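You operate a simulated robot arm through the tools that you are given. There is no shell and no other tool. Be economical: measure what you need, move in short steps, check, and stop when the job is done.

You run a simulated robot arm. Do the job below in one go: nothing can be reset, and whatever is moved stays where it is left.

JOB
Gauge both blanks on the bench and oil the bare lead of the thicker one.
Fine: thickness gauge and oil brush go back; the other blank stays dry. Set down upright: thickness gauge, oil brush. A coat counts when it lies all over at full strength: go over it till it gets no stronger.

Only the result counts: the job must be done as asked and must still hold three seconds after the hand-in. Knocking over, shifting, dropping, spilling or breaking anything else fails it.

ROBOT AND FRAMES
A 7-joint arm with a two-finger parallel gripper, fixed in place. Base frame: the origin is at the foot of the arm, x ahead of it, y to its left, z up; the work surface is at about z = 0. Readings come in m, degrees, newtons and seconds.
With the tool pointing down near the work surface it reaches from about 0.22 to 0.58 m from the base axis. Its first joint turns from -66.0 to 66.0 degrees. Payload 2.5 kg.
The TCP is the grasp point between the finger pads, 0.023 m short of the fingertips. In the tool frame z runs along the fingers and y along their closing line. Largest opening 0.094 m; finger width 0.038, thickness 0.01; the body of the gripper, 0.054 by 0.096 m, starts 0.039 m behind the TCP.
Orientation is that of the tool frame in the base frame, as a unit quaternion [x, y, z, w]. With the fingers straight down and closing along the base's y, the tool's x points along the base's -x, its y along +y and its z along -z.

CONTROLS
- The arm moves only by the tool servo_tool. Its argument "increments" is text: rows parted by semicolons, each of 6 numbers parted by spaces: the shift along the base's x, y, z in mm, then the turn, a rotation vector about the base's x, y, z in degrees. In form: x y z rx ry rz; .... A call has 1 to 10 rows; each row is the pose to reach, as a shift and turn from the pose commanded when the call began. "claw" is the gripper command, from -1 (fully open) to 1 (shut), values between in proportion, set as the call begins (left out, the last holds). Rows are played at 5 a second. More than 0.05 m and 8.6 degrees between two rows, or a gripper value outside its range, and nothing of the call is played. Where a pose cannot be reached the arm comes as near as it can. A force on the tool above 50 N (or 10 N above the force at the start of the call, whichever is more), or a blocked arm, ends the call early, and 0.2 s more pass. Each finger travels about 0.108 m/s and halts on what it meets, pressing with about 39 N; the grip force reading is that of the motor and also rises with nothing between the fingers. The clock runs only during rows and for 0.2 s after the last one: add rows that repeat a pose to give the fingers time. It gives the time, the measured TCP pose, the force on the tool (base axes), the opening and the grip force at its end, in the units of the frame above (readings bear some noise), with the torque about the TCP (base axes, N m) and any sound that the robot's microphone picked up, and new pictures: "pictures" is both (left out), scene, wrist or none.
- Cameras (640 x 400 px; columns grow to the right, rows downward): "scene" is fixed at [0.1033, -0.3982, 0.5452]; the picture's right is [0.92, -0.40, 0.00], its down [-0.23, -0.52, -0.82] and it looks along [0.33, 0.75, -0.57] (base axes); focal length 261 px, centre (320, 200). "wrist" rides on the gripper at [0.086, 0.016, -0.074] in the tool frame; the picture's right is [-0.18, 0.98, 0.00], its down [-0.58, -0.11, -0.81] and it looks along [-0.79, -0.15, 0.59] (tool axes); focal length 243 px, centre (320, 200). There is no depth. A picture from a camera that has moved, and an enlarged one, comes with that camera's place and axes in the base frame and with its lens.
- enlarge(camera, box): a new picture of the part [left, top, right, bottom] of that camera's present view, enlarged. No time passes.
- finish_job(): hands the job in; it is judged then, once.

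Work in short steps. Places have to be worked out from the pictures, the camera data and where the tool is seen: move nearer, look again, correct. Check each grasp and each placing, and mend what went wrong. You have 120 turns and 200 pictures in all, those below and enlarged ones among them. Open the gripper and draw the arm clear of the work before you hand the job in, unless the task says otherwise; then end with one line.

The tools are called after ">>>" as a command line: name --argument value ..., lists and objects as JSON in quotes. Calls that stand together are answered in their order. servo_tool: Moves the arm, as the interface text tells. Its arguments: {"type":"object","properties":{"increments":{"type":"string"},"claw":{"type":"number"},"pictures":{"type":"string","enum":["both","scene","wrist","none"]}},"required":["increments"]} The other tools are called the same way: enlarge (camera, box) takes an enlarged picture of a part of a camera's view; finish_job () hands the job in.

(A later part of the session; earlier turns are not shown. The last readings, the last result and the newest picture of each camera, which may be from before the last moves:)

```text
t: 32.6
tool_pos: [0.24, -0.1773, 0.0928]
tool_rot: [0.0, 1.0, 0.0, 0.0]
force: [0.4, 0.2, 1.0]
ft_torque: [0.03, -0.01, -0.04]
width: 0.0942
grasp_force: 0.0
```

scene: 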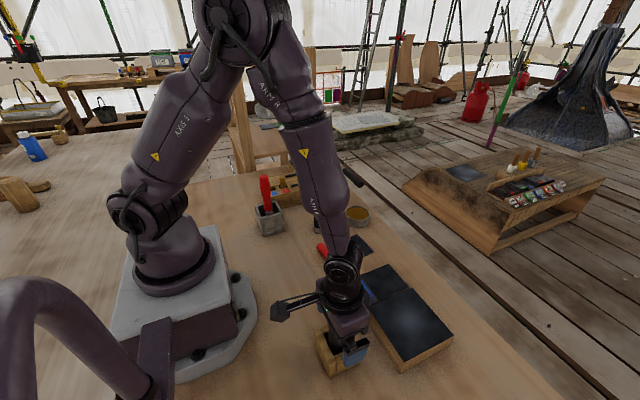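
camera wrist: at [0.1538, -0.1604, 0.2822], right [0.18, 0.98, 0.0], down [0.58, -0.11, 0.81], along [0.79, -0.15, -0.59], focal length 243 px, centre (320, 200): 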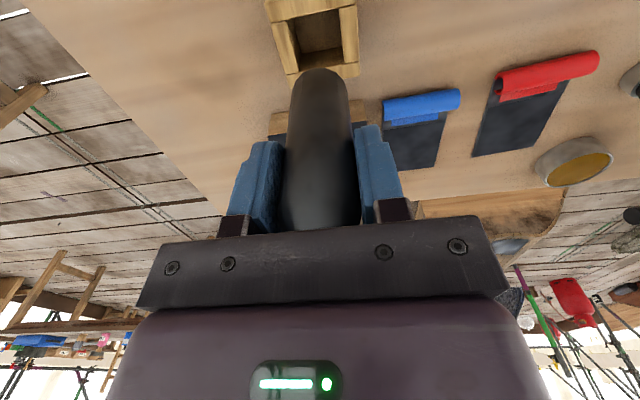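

Released. Rise and go back to the brush.

>>> servo_tool --increments "0 0 50 0 0 0; 0 0 100 0 0 0; 0 0 150 0 0 0; 0 0 200 0 0 0; 10 40 215 0 0 0; 20 85 215 0 0 0; 30 130 215 0 0 0; 30 179 215 0 0 0; 30 228 215 0 0 0; 30 277 215 0 0 0" --pictures "none"

>>> servo_tool --increments "-10 45 0 0 0 0; -30 90 0 0 0 0; -45 130 0 0 0 0; -52 152 0 0 0 0; -52 152 -40 0 0 0; -52 152 -80 0 0 0; -52 152 -80 0 0 0"

```text
t: 34.8
tool_pos: [0.2705, 0.0988, 0.3083]
tool_rot: [0.0, 1.0, 0.0, 0.0]
force: [0.4, 0.1, -0.3]
ft_torque: [0.01, 0.0, 0.02]
width: 0.0937
grasp_force: 0.0
```

```text
t: 36.4
tool_pos: [0.2197, 0.2512, 0.2271]
tool_rot: [0.0, 1.0, 0.0, 0.0]
force: [0.9, 0.5, -0.8]
ft_torque: [0.0, -0.02, -0.01]
width: 0.0943
grasp_force: 0.1
camera wrist: at [0.1322, 0.2688, 0.3025], right [0.18, 0.98, 0.0], down [0.58, -0.11, 0.81], along [0.79, -0.15, -0.59], focal length 243 px, centre (320, 200)
```

scene: 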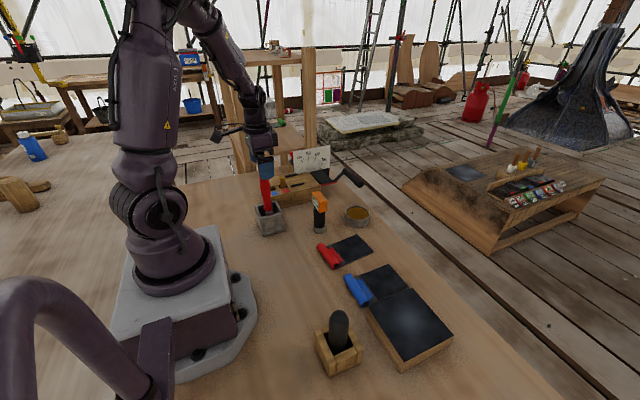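
wrist: 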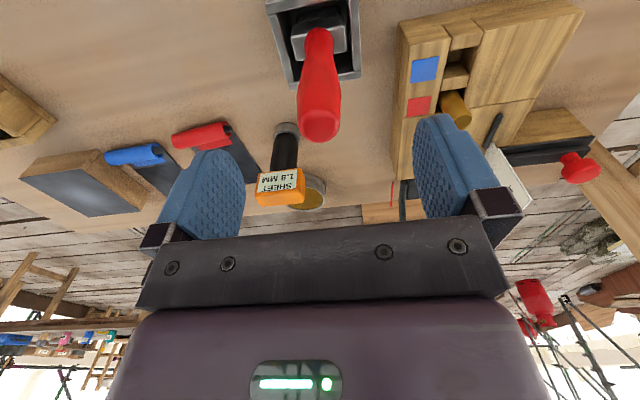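

Descend and grip the brush again, then lift.

>>> servo_tool --increments "0 0 -35 0 0 0; 0 0 -65 0 0 0; 0 0 -71 0 0 0; 0 0 -71 0 0 0" --pictures "none"

>>> servo_tool --increments "0 0 0 0 0 0; 0 0 0 0 0 0; 0 0 0 0 0 0; 0 0 0 0 0 0; 0 0 0 0 0 0" --claw 1 --pictures "none"

>>> servo_tool --increments "0 0 25 0 0 0; 0 0 55 0 0 0; 0 0 85 0 0 0; 0 0 115 0 0 0; 45 -10 115 0 0 0; 90 -20 115 0 0 0; 135 -30 115 0 0 0; 180 -40 115 0 0 0; 220 -50 115 0 0 0; 220 -50 115 0 0 0"

```text
t: 37.4
tool_pos: [0.2189, 0.2503, 0.1552]
tool_rot: [-0.001, 1.0, -0.001, 0.0]
force: [-0.8, -0.2, -0.8]
ft_torque: [0.04, 0.0, -0.01]
width: 0.0943
grasp_force: 0.0
```

```text
t: 38.6
tool_pos: [0.2185, 0.2499, 0.1557]
tool_rot: [0.0, 1.0, 0.001, 0.0]
force: [-0.8, -0.4, 0.2]
ft_torque: [-0.06, -0.04, -0.02]
width: 0.0265
grasp_force: 38.4
```

```text
t: 40.8
tool_pos: [0.4402, 0.2001, 0.2703]
tool_rot: [0.0, 1.0, 0.0, 0.0]
force: [-0.3, -0.1, -1.5]
ft_torque: [0.02, 0.0, -0.02]
width: 0.0267
grasp_force: 38.5
camera wrist: at [0.3538, 0.2181, 0.3461], right [0.18, 0.98, 0.0], down [0.58, -0.11, 0.81], along [0.79, -0.15, -0.59], focal length 243 px, centre (320, 200)
```

scene: 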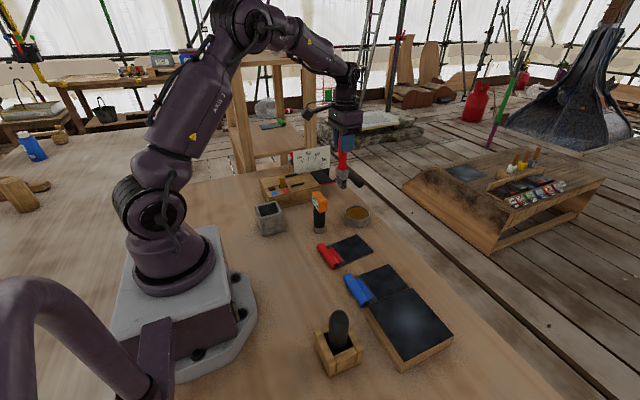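
wrist: 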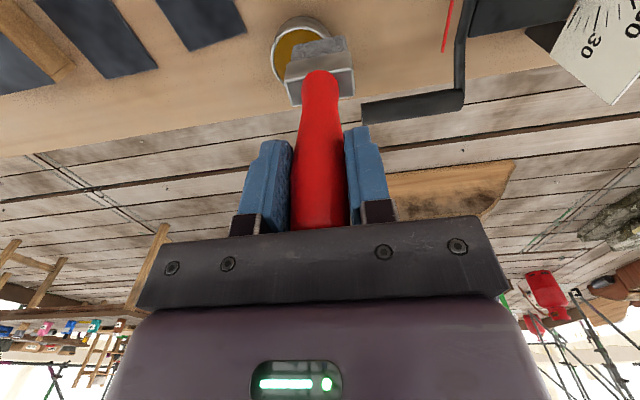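

Cup centre is about (0.475, 0.170). Move over it with the tip above the rim and check.

>>> servo_tool --increments "20 -15 0 0 0 0; 35 -31 0 0 0 0; 35 -31 -30 0 0 0; 35 -31 -50 0 0 0; 35 -31 -50 0 0 0"

>>> enlarge --camera "scene" --box '[310, 140, 410, 240]'

```text
t: 42.0
tool_pos: [0.4738, 0.1693, 0.2208]
tool_rot: [0.0, 1.0, 0.0, -0.001]
force: [-0.1, 1.0, -0.4]
ft_torque: [0.05, -0.01, 0.01]
width: 0.0268
grasp_force: 39.2
camera wrist: at [0.3872, 0.187, 0.2966], right [0.18, 0.98, 0.0], down [0.58, -0.11, 0.81], along [0.79, -0.15, -0.59], focal length 243 px, centre (320, 200)
```

scene: 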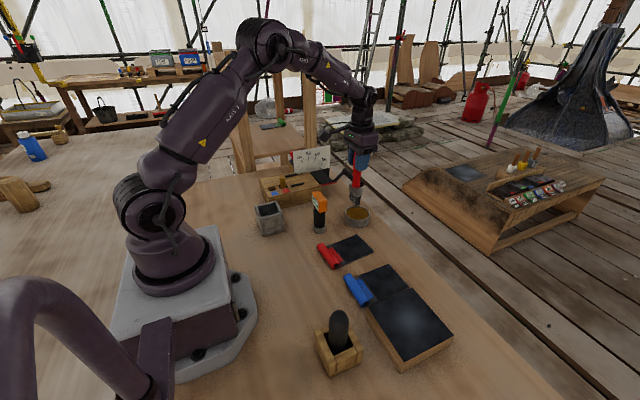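
wrist: 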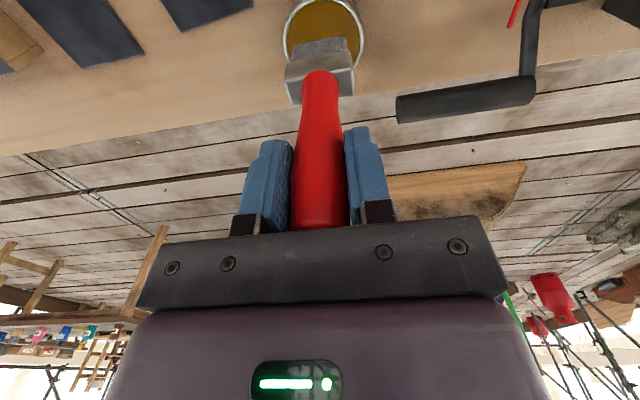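

```text
4.00 times, centred on (360, 190) of scene
camera zoom: at [0.1033, -0.3982, 0.5452], right [0.92, -0.4, 0.0], down [-0.23, -0.52, -0.82], along [0.33, 0.75, -0.57], focal length 1043 px, centre (160, 240)
```

zoom: 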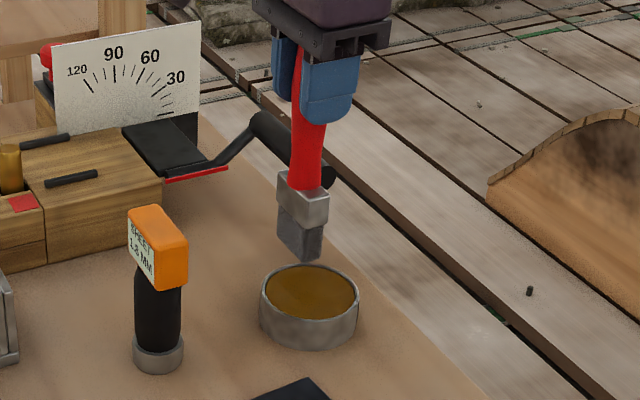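

Shift +5 mm x, +1 mm y and dip.

>>> servo_tool --increments "5 1 0 0 0 0; 5 1 -20 0 0 0; 5 1 -35 0 0 0; 5 1 -45 0 0 0; 5 1 -50 0 0 0; 5 1 -50 0 0 0"

>>> enlarge --camera "scene" --box '[310, 140, 410, 240]'

```text
t: 43.4
tool_pos: [0.4796, 0.1716, 0.1733]
tool_rot: [0.0, 1.0, 0.001, 0.002]
force: [-7.3, -2.9, 26.7]
ft_torque: [-0.65, 0.9, -0.07]
width: 0.0269
grasp_force: 39.2
camera wrist: at [0.3931, 0.1882, 0.2487], right [0.18, 0.98, 0.0], down [0.58, -0.11, 0.81], along [0.79, -0.15, -0.59], focal length 243 px, centre (320, 200)
```

scene: 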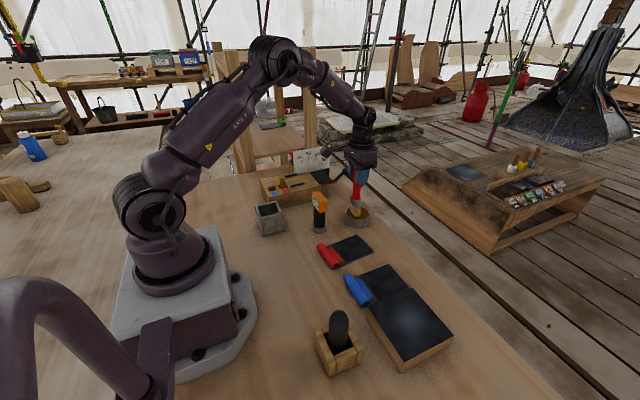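
wrist: 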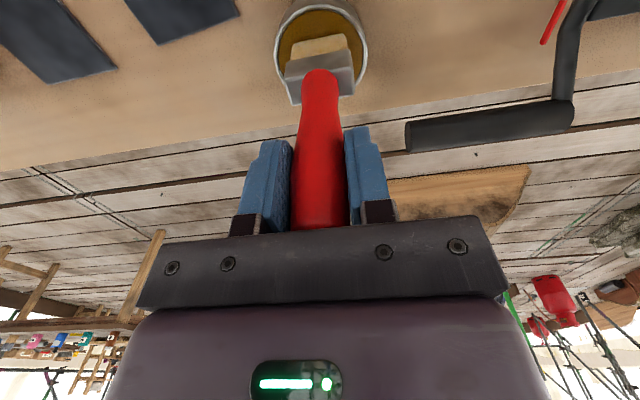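

```text
4.00 times, centred on (360, 190) of scene
camera zoom: at [0.1032, -0.3982, 0.5452], right [0.92, -0.4, 0.0], down [-0.23, -0.52, -0.82], along [0.33, 0.75, -0.57], focal length 1043 px, centre (160, 240)
```

zoom: 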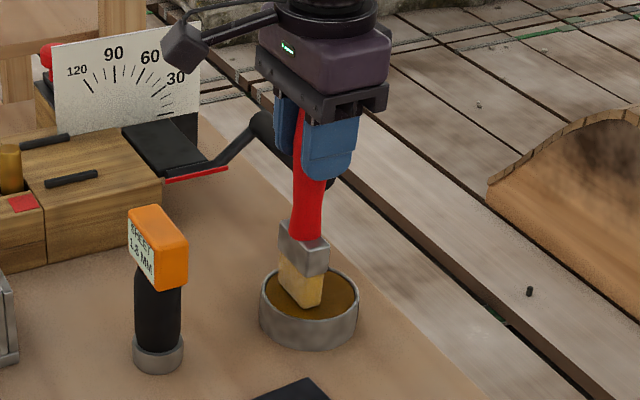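

The bristles took on oil (they turned amber). I lift, drain above the cup, and go round the red blank at x≈0.51 to above blue.

>>> servo_tool --increments "0 0 20 0 0 0; 0 0 45 0 0 0; 0 0 70 0 0 0; 0 0 70 0 0 0; 0 0 70 0 0 0; 0 0 70 0 0 0; 30 0 70 0 0 0; 32 -48 70 0 0 0; 32 -96 70 0 0 0; 32 -144 70 0 0 0" --pictures "none"

>>> servo_tool --increments "0 -48 0 0 0 0; 0 -92 0 0 0 0; -40 -96 0 0 0 0; -82 -96 0 0 0 0; -82 -96 -30 0 0 0; -82 -96 -30 0 0 0"

>>> enlarge --camera "scene" --box '[330, 180, 460, 310]'

```text
t: 45.6
tool_pos: [0.5121, 0.0276, 0.2424]
tool_rot: [-0.001, 1.0, 0.0, 0.0]
force: [0.7, 0.6, -0.4]
ft_torque: [0.02, -0.02, 0.0]
width: 0.0266
grasp_force: 39.2
```

```text
t: 47.0
tool_pos: [0.4284, -0.0699, 0.2098]
tool_rot: [0.0, 1.0, 0.0, 0.0]
force: [0.2, -0.2, -1.4]
ft_torque: [-0.02, -0.02, -0.03]
width: 0.0267
grasp_force: 39.3
camera wrist: at [0.3418, -0.052, 0.2864], right [0.18, 0.98, 0.0], down [0.58, -0.11, 0.81], along [0.79, -0.15, -0.59], focal length 243 px, centre (320, 200)
```

scene: 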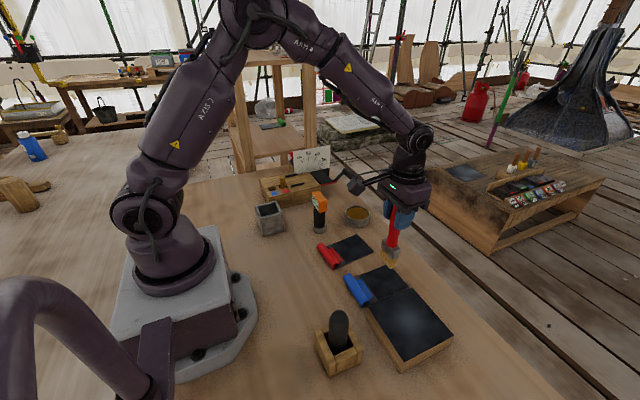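
wrist: 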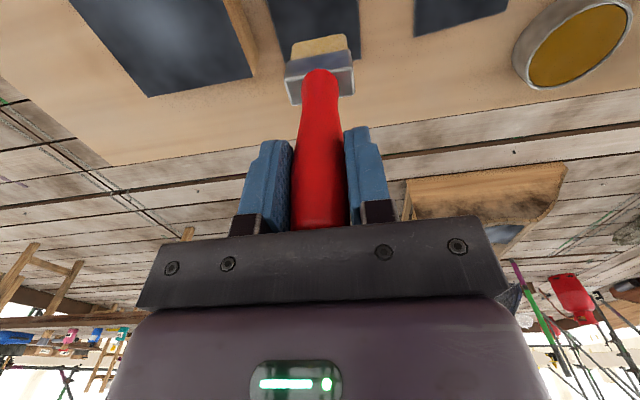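

```text
3.08 times, centred on (395, 245) of scene
camera zoom: at [0.1033, -0.3982, 0.5452], right [0.92, -0.4, 0.0], down [-0.23, -0.52, -0.82], along [0.33, 0.75, -0.57], focal length 802 px, centre (89, 62)
```

zoom: 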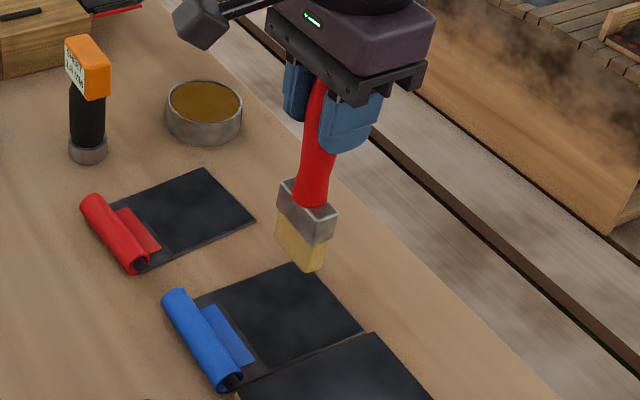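

Brush is above the blue bare lead. Descend carefully for contact.

>>> servo_tool --increments "0 0 -25 0 0 0; 0 0 -42 0 0 0; 0 0 -48 0 0 0; 0 0 -51 0 0 0; 0 0 -51 0 0 0" --pictures "wrist"

>>> enlarge --camera "scene" --box '[330, 180, 460, 310]'

```text
t: 48.2
tool_pos: [0.4282, -0.0684, 0.1598]
tool_rot: [0.001, 1.0, 0.0, 0.0]
force: [-0.6, 0.3, -0.7]
ft_torque: [-0.02, 0.01, 0.05]
width: 0.0269
grasp_force: 39.1
camera wrist: at [0.3419, -0.0518, 0.2357], right [0.18, 0.98, 0.0], down [0.58, -0.11, 0.81], along [0.79, -0.15, -0.59], focal length 243 px, centre (320, 200)
```

wrist: 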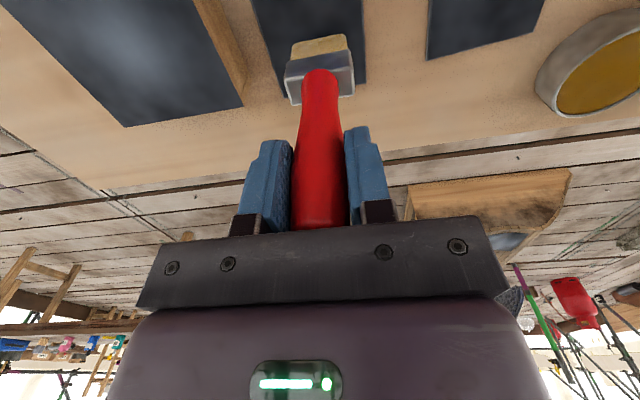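

```text
3.08 times, centred on (395, 245) of scene
camera zoom: at [0.1033, -0.3982, 0.5452], right [0.92, -0.4, 0.0], down [-0.23, -0.52, -0.82], along [0.33, 0.75, -0.57], focal length 802 px, centre (89, 62)
```

zoom: 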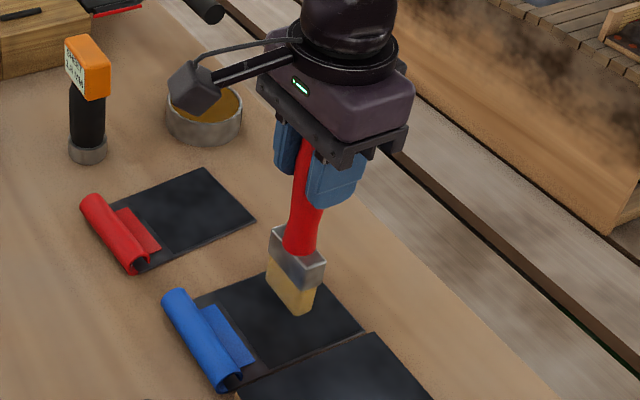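

No contact yet; continue down in millimetre steps.

>>> servo_tool --increments "0 0 -2 0 0 0; 0 0 -4 0 0 0; 0 0 -4 0 0 0" --pictures "none"

```text
t: 49.0
tool_pos: [0.4284, -0.0692, 0.1563]
tool_rot: [0.0, 1.0, 0.001, 0.0]
force: [-0.1, -0.1, -0.2]
ft_torque: [0.0, -0.02, -0.02]
width: 0.0267
grasp_force: 39.5
```

>>> servo_tool --increments "0 0 -1 0 0 0; 0 0 -2 0 0 0; 0 0 -3 0 0 0; 0 0 -3 0 0 0" --pictures "none"

```text
t: 50.0
tool_pos: [0.428, -0.0685, 0.1532]
tool_rot: [0.001, 1.0, 0.0, -0.001]
force: [-0.5, 0.9, -1.2]
ft_torque: [-0.03, 0.02, 0.0]
width: 0.0268
grasp_force: 38.7
```

>>> servo_tool --increments "0 0 -1 0 0 0; 0 0 -2 0 0 0; 0 0 -2 0 0 0" --pictures "none"

>>> enlarge --camera "scene" --box '[365, 245, 415, 295]'

```text
t: 50.8
tool_pos: [0.4296, -0.0693, 0.1507]
tool_rot: [0.0, 1.0, 0.0, 0.0]
force: [0.8, -0.6, -0.4]
ft_torque: [-0.02, 0.0, 0.01]
width: 0.027
grasp_force: 39.2
```

```text
8.00 times, centred on (390, 270) of scene
camera zoom: at [0.1033, -0.3982, 0.5452], right [0.92, -0.4, 0.0], down [-0.23, -0.52, -0.82], along [0.33, 0.75, -0.57], focal length 2085 px, centre (-240, -360)
```

zoom: 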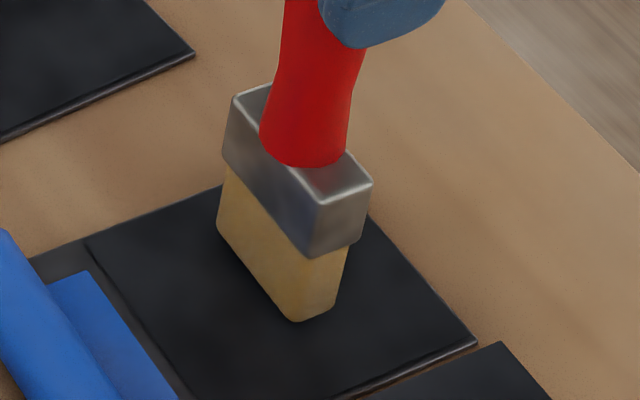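

>>> servo_tool --increments "0 0 -1 0 0 0; 0 0 -2 0 0 0; 0 0 -3 0 0 0; 0 0 -3 0 0 0" --pictures "none"

>>> enlarge --camera "scene" --box '[365, 245, 415, 295]'

```text
t: 51.8
tool_pos: [0.4295, -0.0699, 0.1495]
tool_rot: [0.0, 1.0, 0.0, -0.001]
force: [-2.1, 1.6, 8.9]
ft_torque: [0.26, 0.31, 0.07]
width: 0.0266
grasp_force: 38.6
```

```text
8.00 times, centred on (390, 270) of scene
camera zoom: at [0.1033, -0.3982, 0.5452], right [0.92, -0.4, 0.0], down [-0.23, -0.52, -0.82], along [0.33, 0.75, -0.57], focal length 2085 px, centre (-240, -360)
```

zoom: 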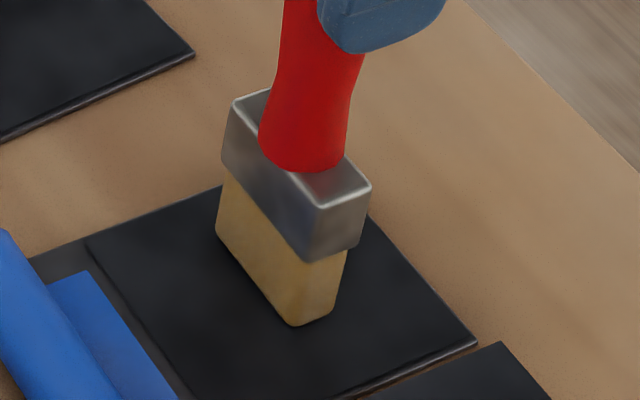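

Contact at TCP z≈0.150 (about 9 N now). I ease up 1 mm and stroke along x at the middle y.

>>> servo_tool --increments "0 0 1 0 0 0; 12 0 1 0 0 0; 24 0 1 0 0 0; 34 0 1 0 0 0; 20 0 1 0 0 0; 5 0 1 0 0 0; -10 0 1 0 0 0; -25 0 1 0 0 0; -38 0 1 0 0 0; -38 0 1 0 0 0" --pictures "none"

>>> enlarge --camera "scene" --box '[335, 240, 425, 310]'

```text
t: 54.0
tool_pos: [0.3911, -0.0698, 0.1494]
tool_rot: [0.0, 1.0, 0.0, 0.0]
force: [-0.5, 0.9, 0.7]
ft_torque: [0.01, 0.01, 0.0]
width: 0.0268
grasp_force: 39.4
```

```text
5.71 times, centred on (380, 275) of scene
camera zoom: at [0.1033, -0.3982, 0.5452], right [0.92, -0.4, 0.0], down [-0.23, -0.52, -0.82], along [0.33, 0.75, -0.57], focal length 1489 px, centre (-23, -229)
```

zoom: 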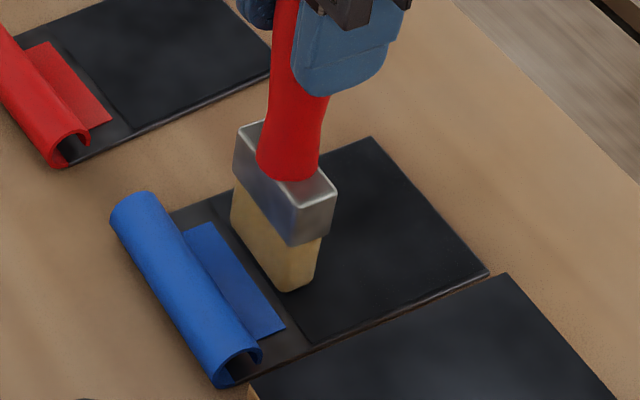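

No visible coat yet; contact was too light. Press 1.5 mm deeper and stroke back.

>>> servo_tool --increments "0 0 -1.5 0 0 0; 12 0 -1.5 0 0 0; 24 0 -1.5 0 0 0; 36 0 -1.5 0 0 0; 48 0 -1.5 0 0 0; 60 0 -1.5 0 0 0; 72 0 -1.5 0 0 0; 72 0 -1.5 0 0 0" --pictures "none"

>>> enlarge --camera "scene" --box '[335, 240, 425, 310]'

```text
t: 55.8
tool_pos: [0.4641, -0.0697, 0.1484]
tool_rot: [0.001, 1.0, 0.0, 0.001]
force: [-3.5, -0.6, 12.6]
ft_torque: [-0.29, 0.4, -0.04]
width: 0.0268
grasp_force: 38.8
```

```text
5.71 times, centred on (380, 275) of scene
camera zoom: at [0.1033, -0.3982, 0.5452], right [0.92, -0.4, 0.0], down [-0.23, -0.52, -0.82], along [0.33, 0.75, -0.57], focal length 1489 px, centre (-23, -229)
```

zoom: 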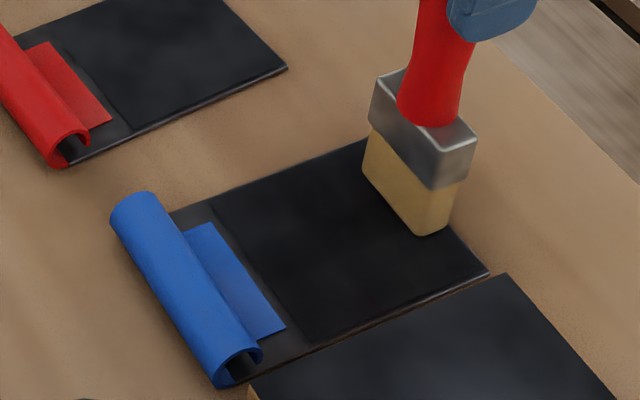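

>>> servo_tool --increments "0 0 30 0 0 0; 10 0 60 0 0 0; 10 0 60 0 0 0" --pictures "none"

>>> enlarge --camera "scene" --box '[355, 255, 415, 305]'

>>> enlarge --camera "scene" --box '[330, 225, 460, 355]'

```text
t: 56.6
tool_pos: [0.4715, -0.069, 0.2078]
tool_rot: [0.0, 1.0, 0.0, 0.0]
force: [0.4, -0.4, -1.2]
ft_torque: [0.0, 0.0, 0.0]
width: 0.0267
grasp_force: 39.7
```

```text
8.00 times, centred on (385, 280) of scene
camera zoom: at [0.1033, -0.3982, 0.5452], right [0.92, -0.4, 0.0], down [-0.23, -0.52, -0.82], along [0.33, 0.75, -0.57], focal length 2085 px, centre (-200, -440)
```

zoom: 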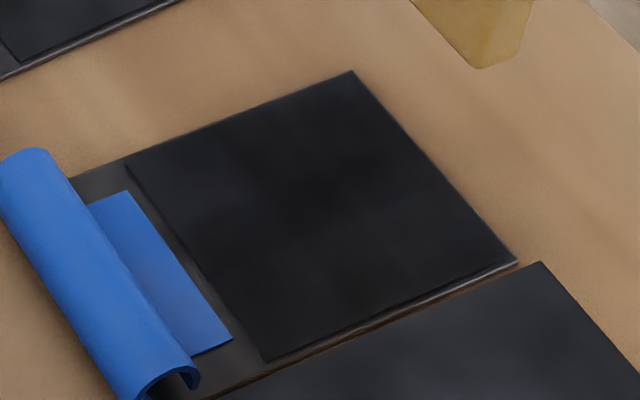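

```text
3.08 times, centred on (395, 290) of scene
camera zoom: at [0.1033, -0.3982, 0.5452], right [0.92, -0.4, 0.0], down [-0.23, -0.52, -0.82], along [0.33, 0.75, -0.57], focal length 802 px, centre (89, -77)
```

zoom: 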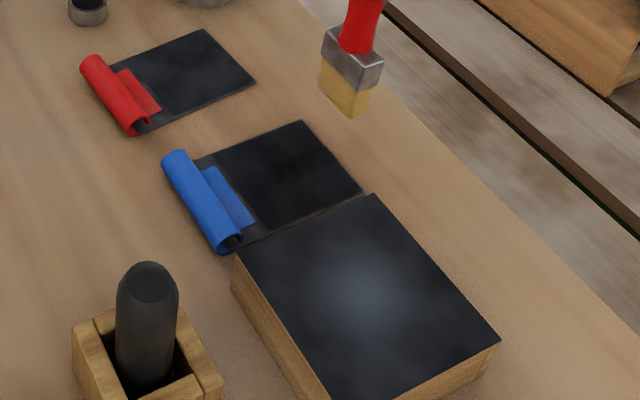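

A faint darkening shows the oil is taking, in the middle strip. Now stroke the +y side (y≈-0.049).

>>> servo_tool --increments "-6 20 -30 0 0 0; -6 20 -55 0 0 0; -6 20 -60 0 0 0; -25 20 -60 0 0 0; -45 20 -60 0 0 0; -65 20 -60 0 0 0; -85 20 -60 0 0 0; -65 20 -60 0 0 0; -35 20 -60 0 0 0; -6 20 -60 0 0 0" --pictures "none"

>>> servo_tool --increments "0 0 0 0 0 0; 0 -20 0 0 0 0; 0 -42 0 0 0 0; -20 -42 0 0 0 0; -40 -42 0 0 0 0; -60 -42 0 0 0 0; -79 -42 0 0 0 0; -60 -42 0 0 0 0; -30 -42 0 0 0 0; 0 -42 0 0 0 0" --pictures "none"

>>> enlarge --camera "scene" --box '[355, 255, 415, 305]'

```text
t: 58.8
tool_pos: [0.4675, -0.0494, 0.1478]
tool_rot: [0.0, 1.0, 0.0, 0.0]
force: [-3.6, -0.4, 12.9]
ft_torque: [-0.24, 0.5, -0.03]
width: 0.0264
grasp_force: 39.0
```

```text
t: 61.0
tool_pos: [0.4666, -0.0897, 0.1491]
tool_rot: [0.0, 1.0, 0.0, -0.001]
force: [-0.1, -0.4, -1.2]
ft_torque: [-0.02, 0.0, -0.01]
width: 0.0268
grasp_force: 39.4
```

```text
8.00 times, centred on (385, 280) of scene
camera zoom: at [0.1033, -0.3982, 0.5452], right [0.92, -0.4, 0.0], down [-0.23, -0.52, -0.82], along [0.33, 0.75, -0.57], focal length 2085 px, centre (-200, -440)
```

zoom: 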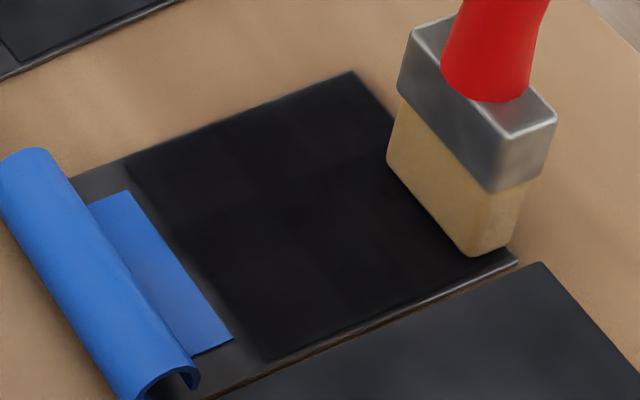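

The coat is darkening. Contact was light at the end, so I press 1.5 mm deeper and go over again.

>>> servo_tool --increments "0 0 -1.5 0 0 0; -20 0 -1.5 0 0 0; -40 0 -1.5 0 0 0; -60 0 -1.5 0 0 0; -79 0 -1.5 0 0 0; -79 20 -1.5 0 0 0; -60 20 -1.5 0 0 0; -40 20 -1.5 0 0 0; -20 20 -1.5 0 0 0; 0 20 -1.5 0 0 0" --pictures "none"

>>> servo_tool --increments "0 0 0 0 0 0; 0 20 0 0 0 0; -20 22 0 0 0 0; -40 22 0 0 0 0; -60 22 0 0 0 0; -79 22 0 0 0 0; -60 22 0 0 0 0; -30 22 0 0 0 0; -30 22 30 0 0 0; -10 22 70 0 0 0" --pictures "none"

>>> enlarge --camera "scene" --box '[355, 255, 415, 305]'

>>> enlarge --camera "scene" --box '[350, 180, 450, 280]'

```text
t: 63.2
tool_pos: [0.4674, -0.0705, 0.1478]
tool_rot: [0.0, 1.0, -0.001, -0.001]
force: [-4.7, -1.5, 13.8]
ft_torque: [-0.25, 0.64, -0.05]
width: 0.0269
grasp_force: 38.5
```

```text
t: 65.4
tool_pos: [0.4565, -0.049, 0.2158]
tool_rot: [0.0, 1.0, 0.0, 0.0]
force: [-0.2, -0.2, -0.8]
ft_torque: [0.01, -0.05, -0.01]
width: 0.0268
grasp_force: 39.3
```

```text
8.00 times, centred on (385, 280) of scene
camera zoom: at [0.1033, -0.3982, 0.5452], right [0.92, -0.4, 0.0], down [-0.23, -0.52, -0.82], along [0.33, 0.75, -0.57], focal length 2085 px, centre (-200, -440)
```

zoom: 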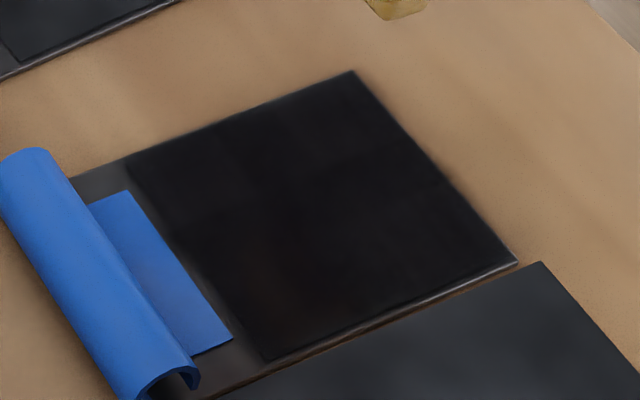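

```text
4.00 times, centred on (400, 230) of scene
camera zoom: at [0.1033, -0.3982, 0.5452], right [0.92, -0.4, 0.0], down [-0.23, -0.52, -0.82], along [0.33, 0.75, -0.57], focal length 1043 px, centre (0, 80)
```

zoom: 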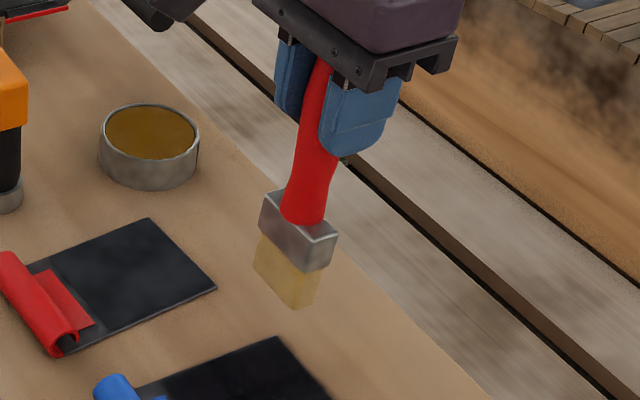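

Nearly uniform. Go over it all again (three lanes), then compare.

>>> servo_tool --increments "10 2 -40 0 0 0; 10 2 -65 0 0 0; 10 2 -70 0 0 0; -10 2 -70 0 0 0; -30 2 -70 0 0 0; -50 2 -70 0 0 0; -69 2 -70 0 0 0; -69 -10 -70 0 0 0; -50 -10 -70 0 0 0; -30 -10 -70 0 0 0" --pictures "none"

>>> servo_tool --increments "20 0 0 0 0 0; 40 0 0 0 0 0; 40 -20 0 0 0 0; 20 -20 0 0 0 0; 0 -20 0 0 0 0; -20 -20 0 0 0 0; -39 -20 0 0 0 0; -39 -34 0 0 0 0; -20 -34 0 0 0 0; 0 -34 0 0 0 0" --pictures "none"

>>> servo_tool --increments "20 0 0 0 0 0; 40 0 0 0 0 0; 20 0 0 0 0 0; 0 0 0 0 0 0; -20 0 0 0 0 0; -39 0 0 0 0 0; -39 14 0 0 0 0; -10 14 0 0 0 0; 10 25 40 0 0 0; 30 30 70 0 0 0" --pictures "none"

>>> enlarge --camera "scene" --box '[355, 255, 415, 305]'

```text
t: 67.6
tool_pos: [0.4275, -0.0588, 0.1462]
tool_rot: [-0.001, 1.0, 0.0, 0.0]
force: [-0.6, -0.4, -1.1]
ft_torque: [-0.02, 0.0, 0.05]
width: 0.0268
grasp_force: 39.6
```

```text
t: 69.8
tool_pos: [0.4271, -0.0925, 0.1463]
tool_rot: [0.0, 1.0, 0.0, 0.0]
force: [-0.1, 0.4, -0.3]
ft_torque: [0.02, -0.01, -0.06]
width: 0.0268
grasp_force: 39.2
```

```text
t: 72.0
tool_pos: [0.4575, -0.0633, 0.2169]
tool_rot: [-0.001, 1.0, 0.0, 0.0]
force: [0.9, -0.2, -0.7]
ft_torque: [0.01, 0.05, -0.03]
width: 0.0267
grasp_force: 39.3
```

```text
8.00 times, centred on (385, 280) of scene
camera zoom: at [0.1033, -0.3982, 0.5452], right [0.92, -0.4, 0.0], down [-0.23, -0.52, -0.82], along [0.33, 0.75, -0.57], focal length 2085 px, centre (-200, -440)
```

zoom: 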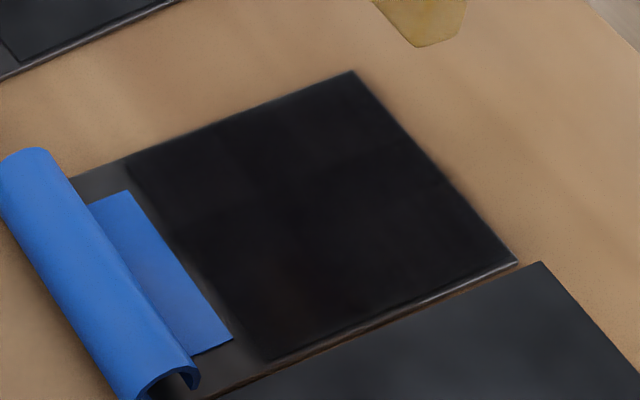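

>>> servo_tool --increments "0 0 -40 0 0 0; 0 0 -65 0 0 0; 0 0 -70 0 0 0; 0 0 -71.5 0 0 0; 0 0 -73 0 0 0; 0 0 -73 0 0 0" --pictures "wrist"

>>> enlarge --camera "wrist" --box '[230, 0, 550, 110]'

```text
t: 73.4
tool_pos: [0.4584, -0.0624, 0.146]
tool_rot: [0.0, 1.0, -0.001, 0.004]
force: [-2.8, 0.8, 31.5]
ft_torque: [0.54, 0.4, 0.07]
width: 0.0268
grasp_force: 38.2
camera wrist: at [0.3714, -0.0459, 0.2204], right [0.18, 0.98, 0.0], down [0.58, -0.11, 0.81], along [0.8, -0.15, -0.59], focal length 243 px, centre (320, 200)
```

wrist: 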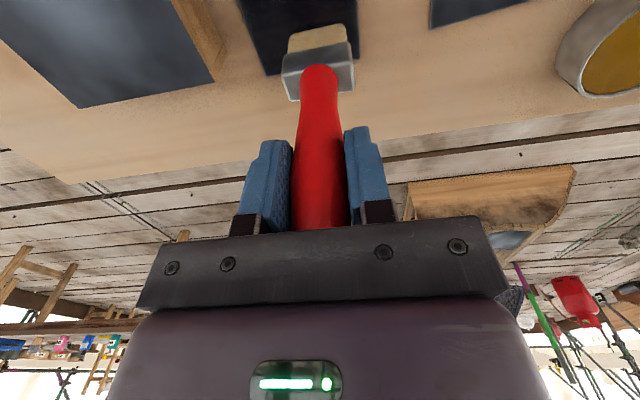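

```text
2.00 times, centred on (390, 55) of wrist
camera zoom: at [0.3714, -0.0459, 0.2204], right [0.18, 0.98, 0.0], down [0.58, -0.11, 0.81], along [0.8, -0.15, -0.59], focal length 485 px, centre (180, 490)
```

zoom: 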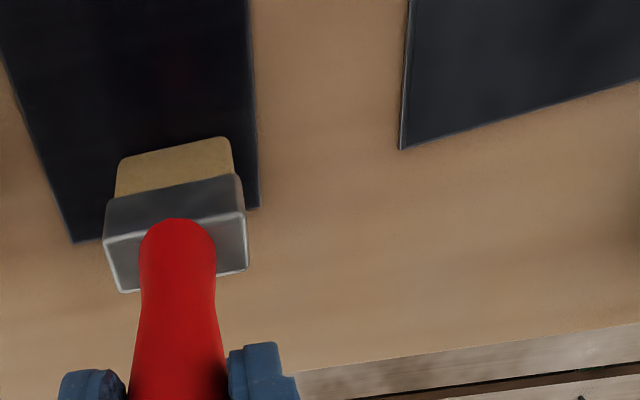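

Contact here is solid (31 N). I ease by 1.8 mm and stroke this lane toward -x, checking the force mid-lane.

>>> servo_tool --increments "0 0 1.8 0 0 0; 8 0 1.8 0 0 0; -8 0 1.8 0 0 0; -20 0 1.8 0 0 0; -32 0 1.8 0 0 0; -32 0 1.8 0 0 0" --pictures "none"

>>> servo_tool --increments "-12 0 0 0 0 0; -24 0 0 0 0 0; -38 0 0 0 0 0; -38 0 0 0 0 0" --pictures "none"

```text
t: 74.8
tool_pos: [0.4248, -0.0644, 0.1457]
tool_rot: [0.0, 1.0, 0.0, 0.0]
force: [2.3, 1.3, 7.9]
ft_torque: [0.2, -0.41, 0.02]
width: 0.0268
grasp_force: 39.1
```

```text
t: 75.8
tool_pos: [0.3867, -0.0642, 0.1443]
tool_rot: [0.0, 1.0, 0.0, 0.0]
force: [1.8, 0.0, 4.1]
ft_torque: [0.13, -0.24, 0.01]
width: 0.0269
grasp_force: 38.6
```

Contact holds now. Cover all lanes again at this height.

>>> servo_tool --increments "0 8 -0.7 0 0 0; 0 16 -0.7 0 0 0; 15 16 -0.7 0 0 0; 30 16 -0.7 0 0 0; 45 16 -0.7 0 0 0; 60 16 -0.7 0 0 0; 80 16 -0.7 0 0 0; 80 6 -0.7 0 0 0; 60 6 -0.7 0 0 0; 60 6 -0.7 0 0 0" --pictures "none"

>>> servo_tool --increments "-15 0 0 0 0 0; -30 0 0 0 0 0; -45 0 0 0 0 0; -60 0 0 0 0 0; -60 -17 0 0 0 0; -45 -17 0 0 0 0; -30 -17 0 0 0 0; -15 -17 0 0 0 0; 0 -17 0 0 0 0; 20 -17 0 0 0 0" --pictures "none"

>>> servo_tool --increments "0 -9 0 0 0 0; 0 -18 0 0 0 0; -20 -18 0 0 0 0; -35 -18 0 0 0 0; -50 -18 0 0 0 0; -65 -18 0 0 0 0; -80 -18 0 0 0 0; -50 -18 0 0 0 0; -30 -18 0 0 0 0; -30 -18 0 0 0 0" --pictures "none"

>>> enlarge --camera "scene" --box '[355, 255, 415, 305]'

```text
t: 78.0
tool_pos: [0.4472, -0.0573, 0.1442]
tool_rot: [0.0, 1.0, 0.0, 0.0]
force: [0.4, 0.1, 0.6]
ft_torque: [0.07, -0.03, -0.01]
width: 0.0269
grasp_force: 38.7
```

```text
t: 80.2
tool_pos: [0.4677, -0.074, 0.1447]
tool_rot: [0.0, 1.0, 0.0, 0.0]
force: [-1.2, -0.5, 1.2]
ft_torque: [-0.14, 0.09, -0.01]
width: 0.0268
grasp_force: 39.2
```

```text
t: 82.4
tool_pos: [0.4366, -0.0918, 0.1441]
tool_rot: [0.0, 1.0, 0.0, -0.001]
force: [-3.1, 0.7, 6.0]
ft_torque: [0.12, 0.3, -0.03]
width: 0.0269
grasp_force: 38.6
```

```text
8.00 times, centred on (385, 280) of scene
camera zoom: at [0.1033, -0.3982, 0.5452], right [0.92, -0.4, 0.0], down [-0.23, -0.52, -0.82], along [0.33, 0.75, -0.57], focal length 2085 px, centre (-200, -440)
```

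zoom: 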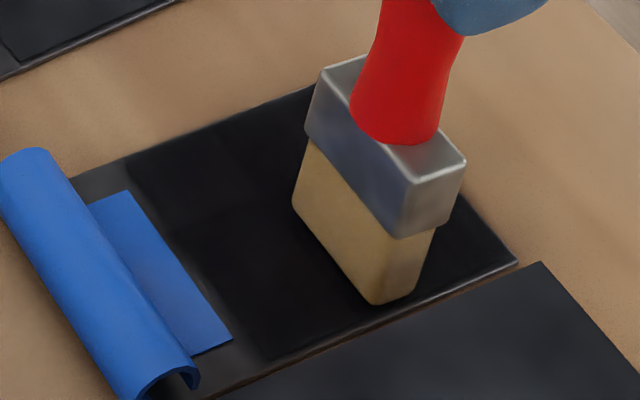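

Lift to inspect the coat evenly and closely.

>>> servo_tool --increments "0 0 40 0 0 0; 35 0 75 0 0 0; 65 20 75 0 0 0; 65 65 75 0 0 0; 65 65 75 0 0 0" --pictures "none"

>>> enlarge --camera "scene" --box '[360, 262, 412, 302]'

>>> enlarge --camera "wrist" --box '[0, 0, 640, 140]'

```text
t: 83.6
tool_pos: [0.5032, -0.0263, 0.2195]
tool_rot: [0.0, 1.0, -0.001, -0.001]
force: [0.1, -0.3, 0.1]
ft_torque: [-0.01, 0.0, -0.02]
width: 0.027
grasp_force: 39.2
```

```text
10.00 times, centred on (386, 282) of scene
camera zoom: at [0.1034, -0.3981, 0.5452], right [0.92, -0.4, 0.0], down [-0.23, -0.52, -0.82], along [0.33, 0.75, -0.57], focal length 2606 px, centre (-340, -620)
```

zoom: 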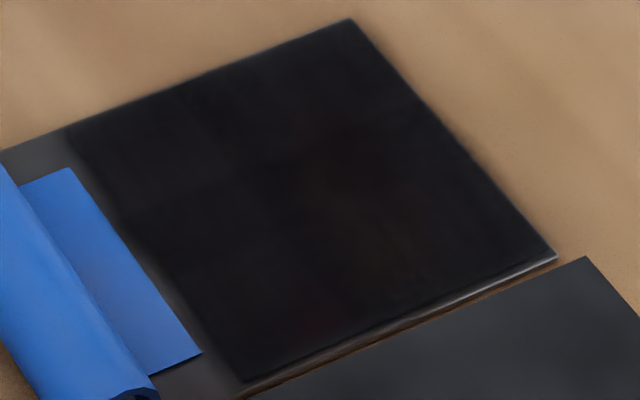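

```text
1.00 times, centred on (320, 70) of wrist (not enlarged: the box is as wide or as high as the picture)
camera zoom: at [0.4154, -0.01, 0.2947], right [0.18, 0.98, 0.0], down [0.58, -0.11, 0.81], along [0.79, -0.15, -0.59], focal length 243 px, centre (320, 330)
```

zoom: 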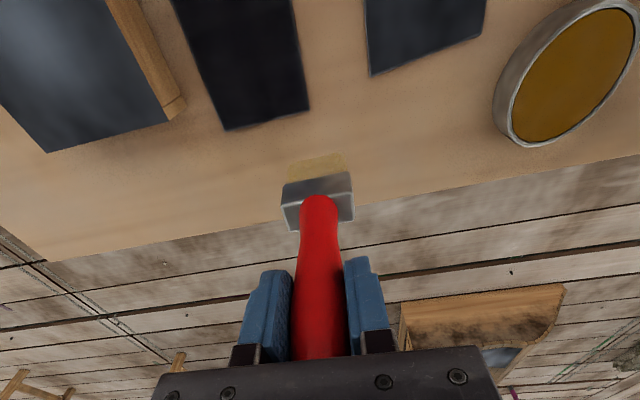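

Nearly even, slightly lighter at the -x edge. I re-dip for a second full coat, avoiding the red blank.

>>> servo_tool --increments "5 40 20 0 0 0; 8 85 25 0 0 0; 8 130 25 0 0 0; 8 175 25 0 0 0; -5 198 25 0 0 0; -23 198 25 0 0 0; -23 198 0 0 0 0; -23 198 -25 0 0 0; -23 198 -45 0 0 0; -23 198 -50 0 0 0"

>>> enlarge --camera "scene" --box '[310, 140, 410, 240]'

```text
t: 85.8
tool_pos: [0.4782, 0.1719, 0.1701]
tool_rot: [0.0, 1.0, 0.001, 0.001]
force: [-3.4, -1.2, 10.7]
ft_torque: [-0.32, 0.47, -0.04]
width: 0.027
grasp_force: 38.9
camera wrist: at [0.3923, 0.1883, 0.2458], right [0.18, 0.98, 0.0], down [0.58, -0.11, 0.81], along [0.79, -0.15, -0.59], focal length 243 px, centre (320, 200)
```

scene: 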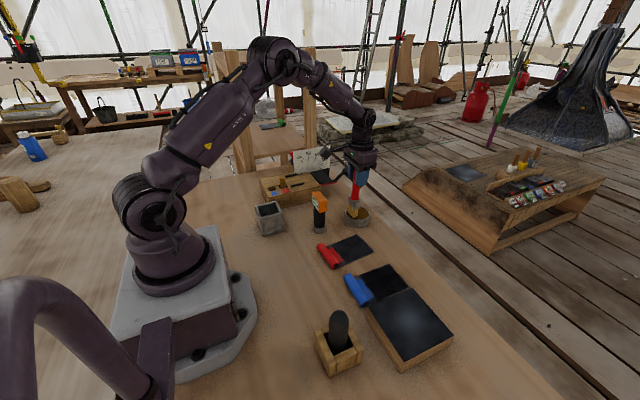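
wrist: 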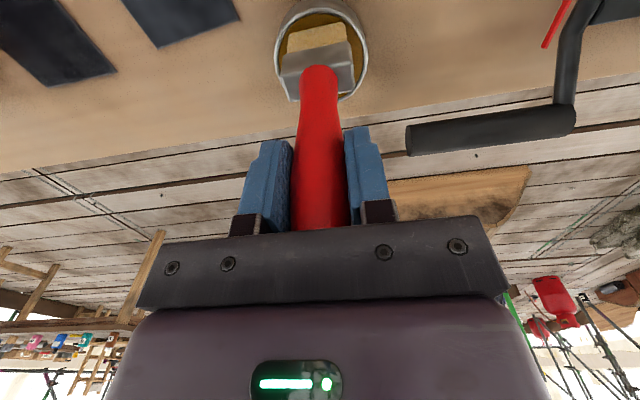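

```text
4.00 times, centred on (360, 190) of scene
camera zoom: at [0.1033, -0.3982, 0.5452], right [0.92, -0.4, 0.0], down [-0.23, -0.52, -0.82], along [0.33, 0.75, -0.57], focal length 1043 px, centre (160, 240)
```

zoom: 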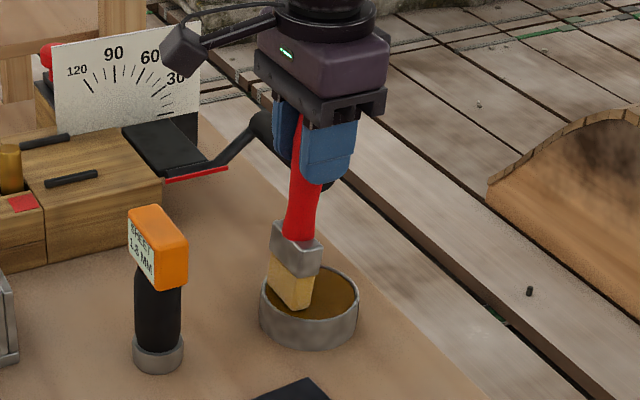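

Re-dipped. The brush has tilted slightly (tip a few mm toward -x); I'll allow for that. Back to blue.

>>> servo_tool --increments "0 0 30 0 0 0; 0 0 65 0 0 0; 0 0 65 0 0 0; 0 0 65 0 0 0; 0 0 65 0 0 0; 30 -10 65 0 0 0; 34 -58 65 0 0 0; 34 -106 65 0 0 0; 34 -154 65 0 0 0; 34 -202 65 0 0 0" --pictures "none"

>>> servo_tool --increments "-20 -16 0 0 0 0; -40 -16 -30 0 0 0; -40 -16 -65 0 0 0; -40 -16 -85 0 0 0; -40 -16 -90 0 0 0; -40 -16 -90 0 0 0"

>>> enlarge --camera "scene" --box '[355, 215, 425, 305]'

```text
t: 88.0
tool_pos: [0.5131, -0.0321, 0.2354]
tool_rot: [0.0, 1.0, 0.0, 0.0]
force: [0.0, -0.6, 0.1]
ft_torque: [0.01, 0.0, 0.01]
width: 0.0269
grasp_force: 39.6
```

```text
t: 89.4
tool_pos: [0.4728, -0.049, 0.1446]
tool_rot: [0.0, 1.0, 0.001, 0.0]
force: [-2.4, -0.4, 5.8]
ft_torque: [-0.19, 0.34, -0.03]
width: 0.0268
grasp_force: 39.4
camera wrist: at [0.3859, -0.0302, 0.2204], right [0.18, 0.98, 0.0], down [0.58, -0.11, 0.81], along [0.79, -0.15, -0.59], focal length 243 px, centre (320, 200)
```

scene: 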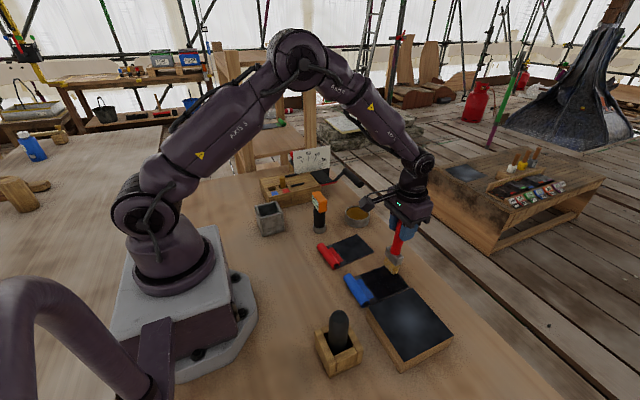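
wrist: 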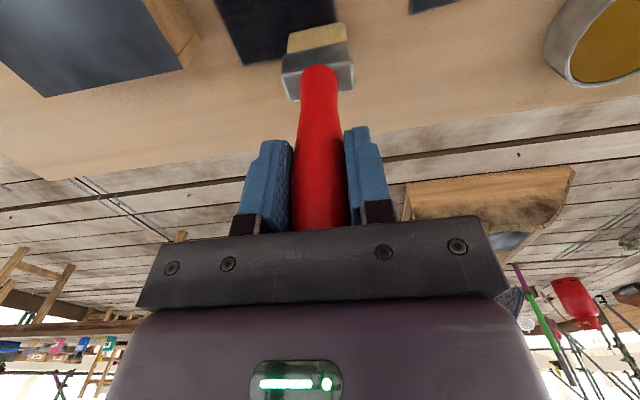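

```text
4.44 times, centred on (390, 260) of scene
camera zoom: at [0.1033, -0.3982, 0.5452], right [0.92, -0.4, 0.0], down [-0.23, -0.52, -0.82], along [0.33, 0.75, -0.57], focal length 1158 px, centre (9, -67)
```

zoom: 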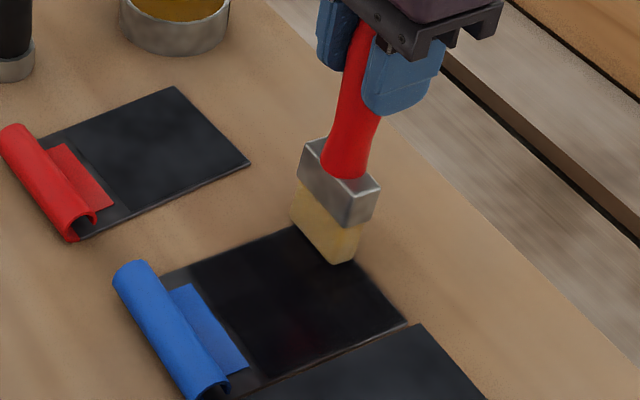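

In contact at the far edge. Lane strokes again, four lanes.

>>> servo_tool --increments "0 0 -0.5 0 0 0; -17 0 -0.5 0 0 0; -34 0 -0.5 0 0 0; -51 0 -0.5 0 0 0; -68 0 -0.5 0 0 0; -83 0 -0.5 0 0 0; -83 -15 -0.5 0 0 0; -65 -15 -0.5 0 0 0; -48 -15 -0.5 0 0 0; -30 -15 -0.5 0 0 0" --pictures "none"

>>> servo_tool --increments "15 0 0 0 0 0; 30 0 0 0 0 0; 30 -15 0 0 0 0; 13 -15 0 0 0 0; -4 -15 0 0 0 0; -21 -15 0 0 0 0; -38 -15 0 0 0 0; -53 -15 0 0 0 0; -53 -30 0 0 0 0; -36 -30 0 0 0 0" --pictures "none"

>>> servo_tool --increments "17 0 0 0 0 0; 34 0 0 0 0 0; 51 0 0 0 0 0; 66 0 0 0 0 0; 49 0 0 0 0 0; 32 0 0 0 0 0; 15 0 0 0 0 0; 0 0 0 0 0 0; -17 0 0 0 0 0; -17 0 0 0 0 0" --pictures "none"

>>> servo_tool --increments "0 12 0 0 0 0; 0 24 0 0 0 0; 0 36 0 0 0 0; 0 46 0 0 0 0; 17 46 0 0 0 0; 40 46 0 0 0 0; 60 46 0 0 0 0; 83 46 0 0 0 0; 83 30 0 0 0 0; 83 10 0 0 0 0" --pictures "none"

>>> enlarge --camera "scene" --box '[360, 262, 412, 302]'

```text
t: 91.6
tool_pos: [0.4432, -0.0625, 0.144]
tool_rot: [0.001, 1.0, 0.001, 0.0]
force: [-4.0, -1.0, 9.8]
ft_torque: [-0.21, 0.55, -0.02]
width: 0.0265
grasp_force: 38.4
```

```text
t: 93.8
tool_pos: [0.4066, -0.0928, 0.1444]
tool_rot: [0.0, 1.0, 0.0, 0.0]
force: [-0.7, -1.4, 1.7]
ft_torque: [-0.16, 0.12, -0.02]
width: 0.0267
grasp_force: 38.9
```

```text
t: 96.0
tool_pos: [0.3891, -0.0919, 0.1442]
tool_rot: [0.0, 1.0, 0.0, 0.0]
force: [0.2, 0.2, -0.8]
ft_torque: [-0.05, 0.02, -0.01]
width: 0.0266
grasp_force: 38.8
```

```text
t: 98.2
tool_pos: [0.4734, -0.0823, 0.1434]
tool_rot: [0.0, 1.0, 0.0, 0.0]
force: [1.0, 0.2, 0.3]
ft_torque: [-0.03, 0.01, 0.0]
width: 0.0271
grasp_force: 38.9
```

```text
10.00 times, centred on (386, 282) of scene
camera zoom: at [0.1034, -0.3981, 0.5452], right [0.92, -0.4, 0.0], down [-0.23, -0.52, -0.82], along [0.33, 0.75, -0.57], focal length 2606 px, centre (-340, -620)
```

zoom: 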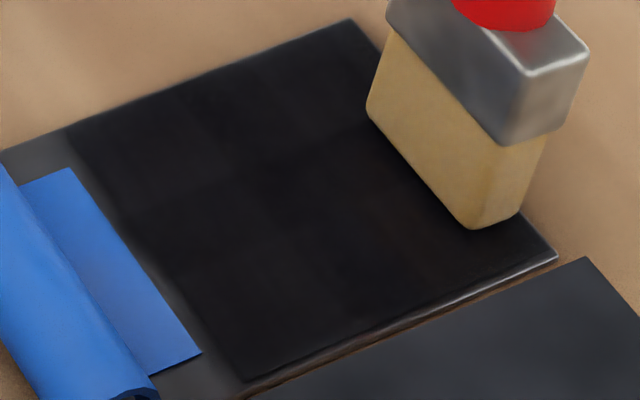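

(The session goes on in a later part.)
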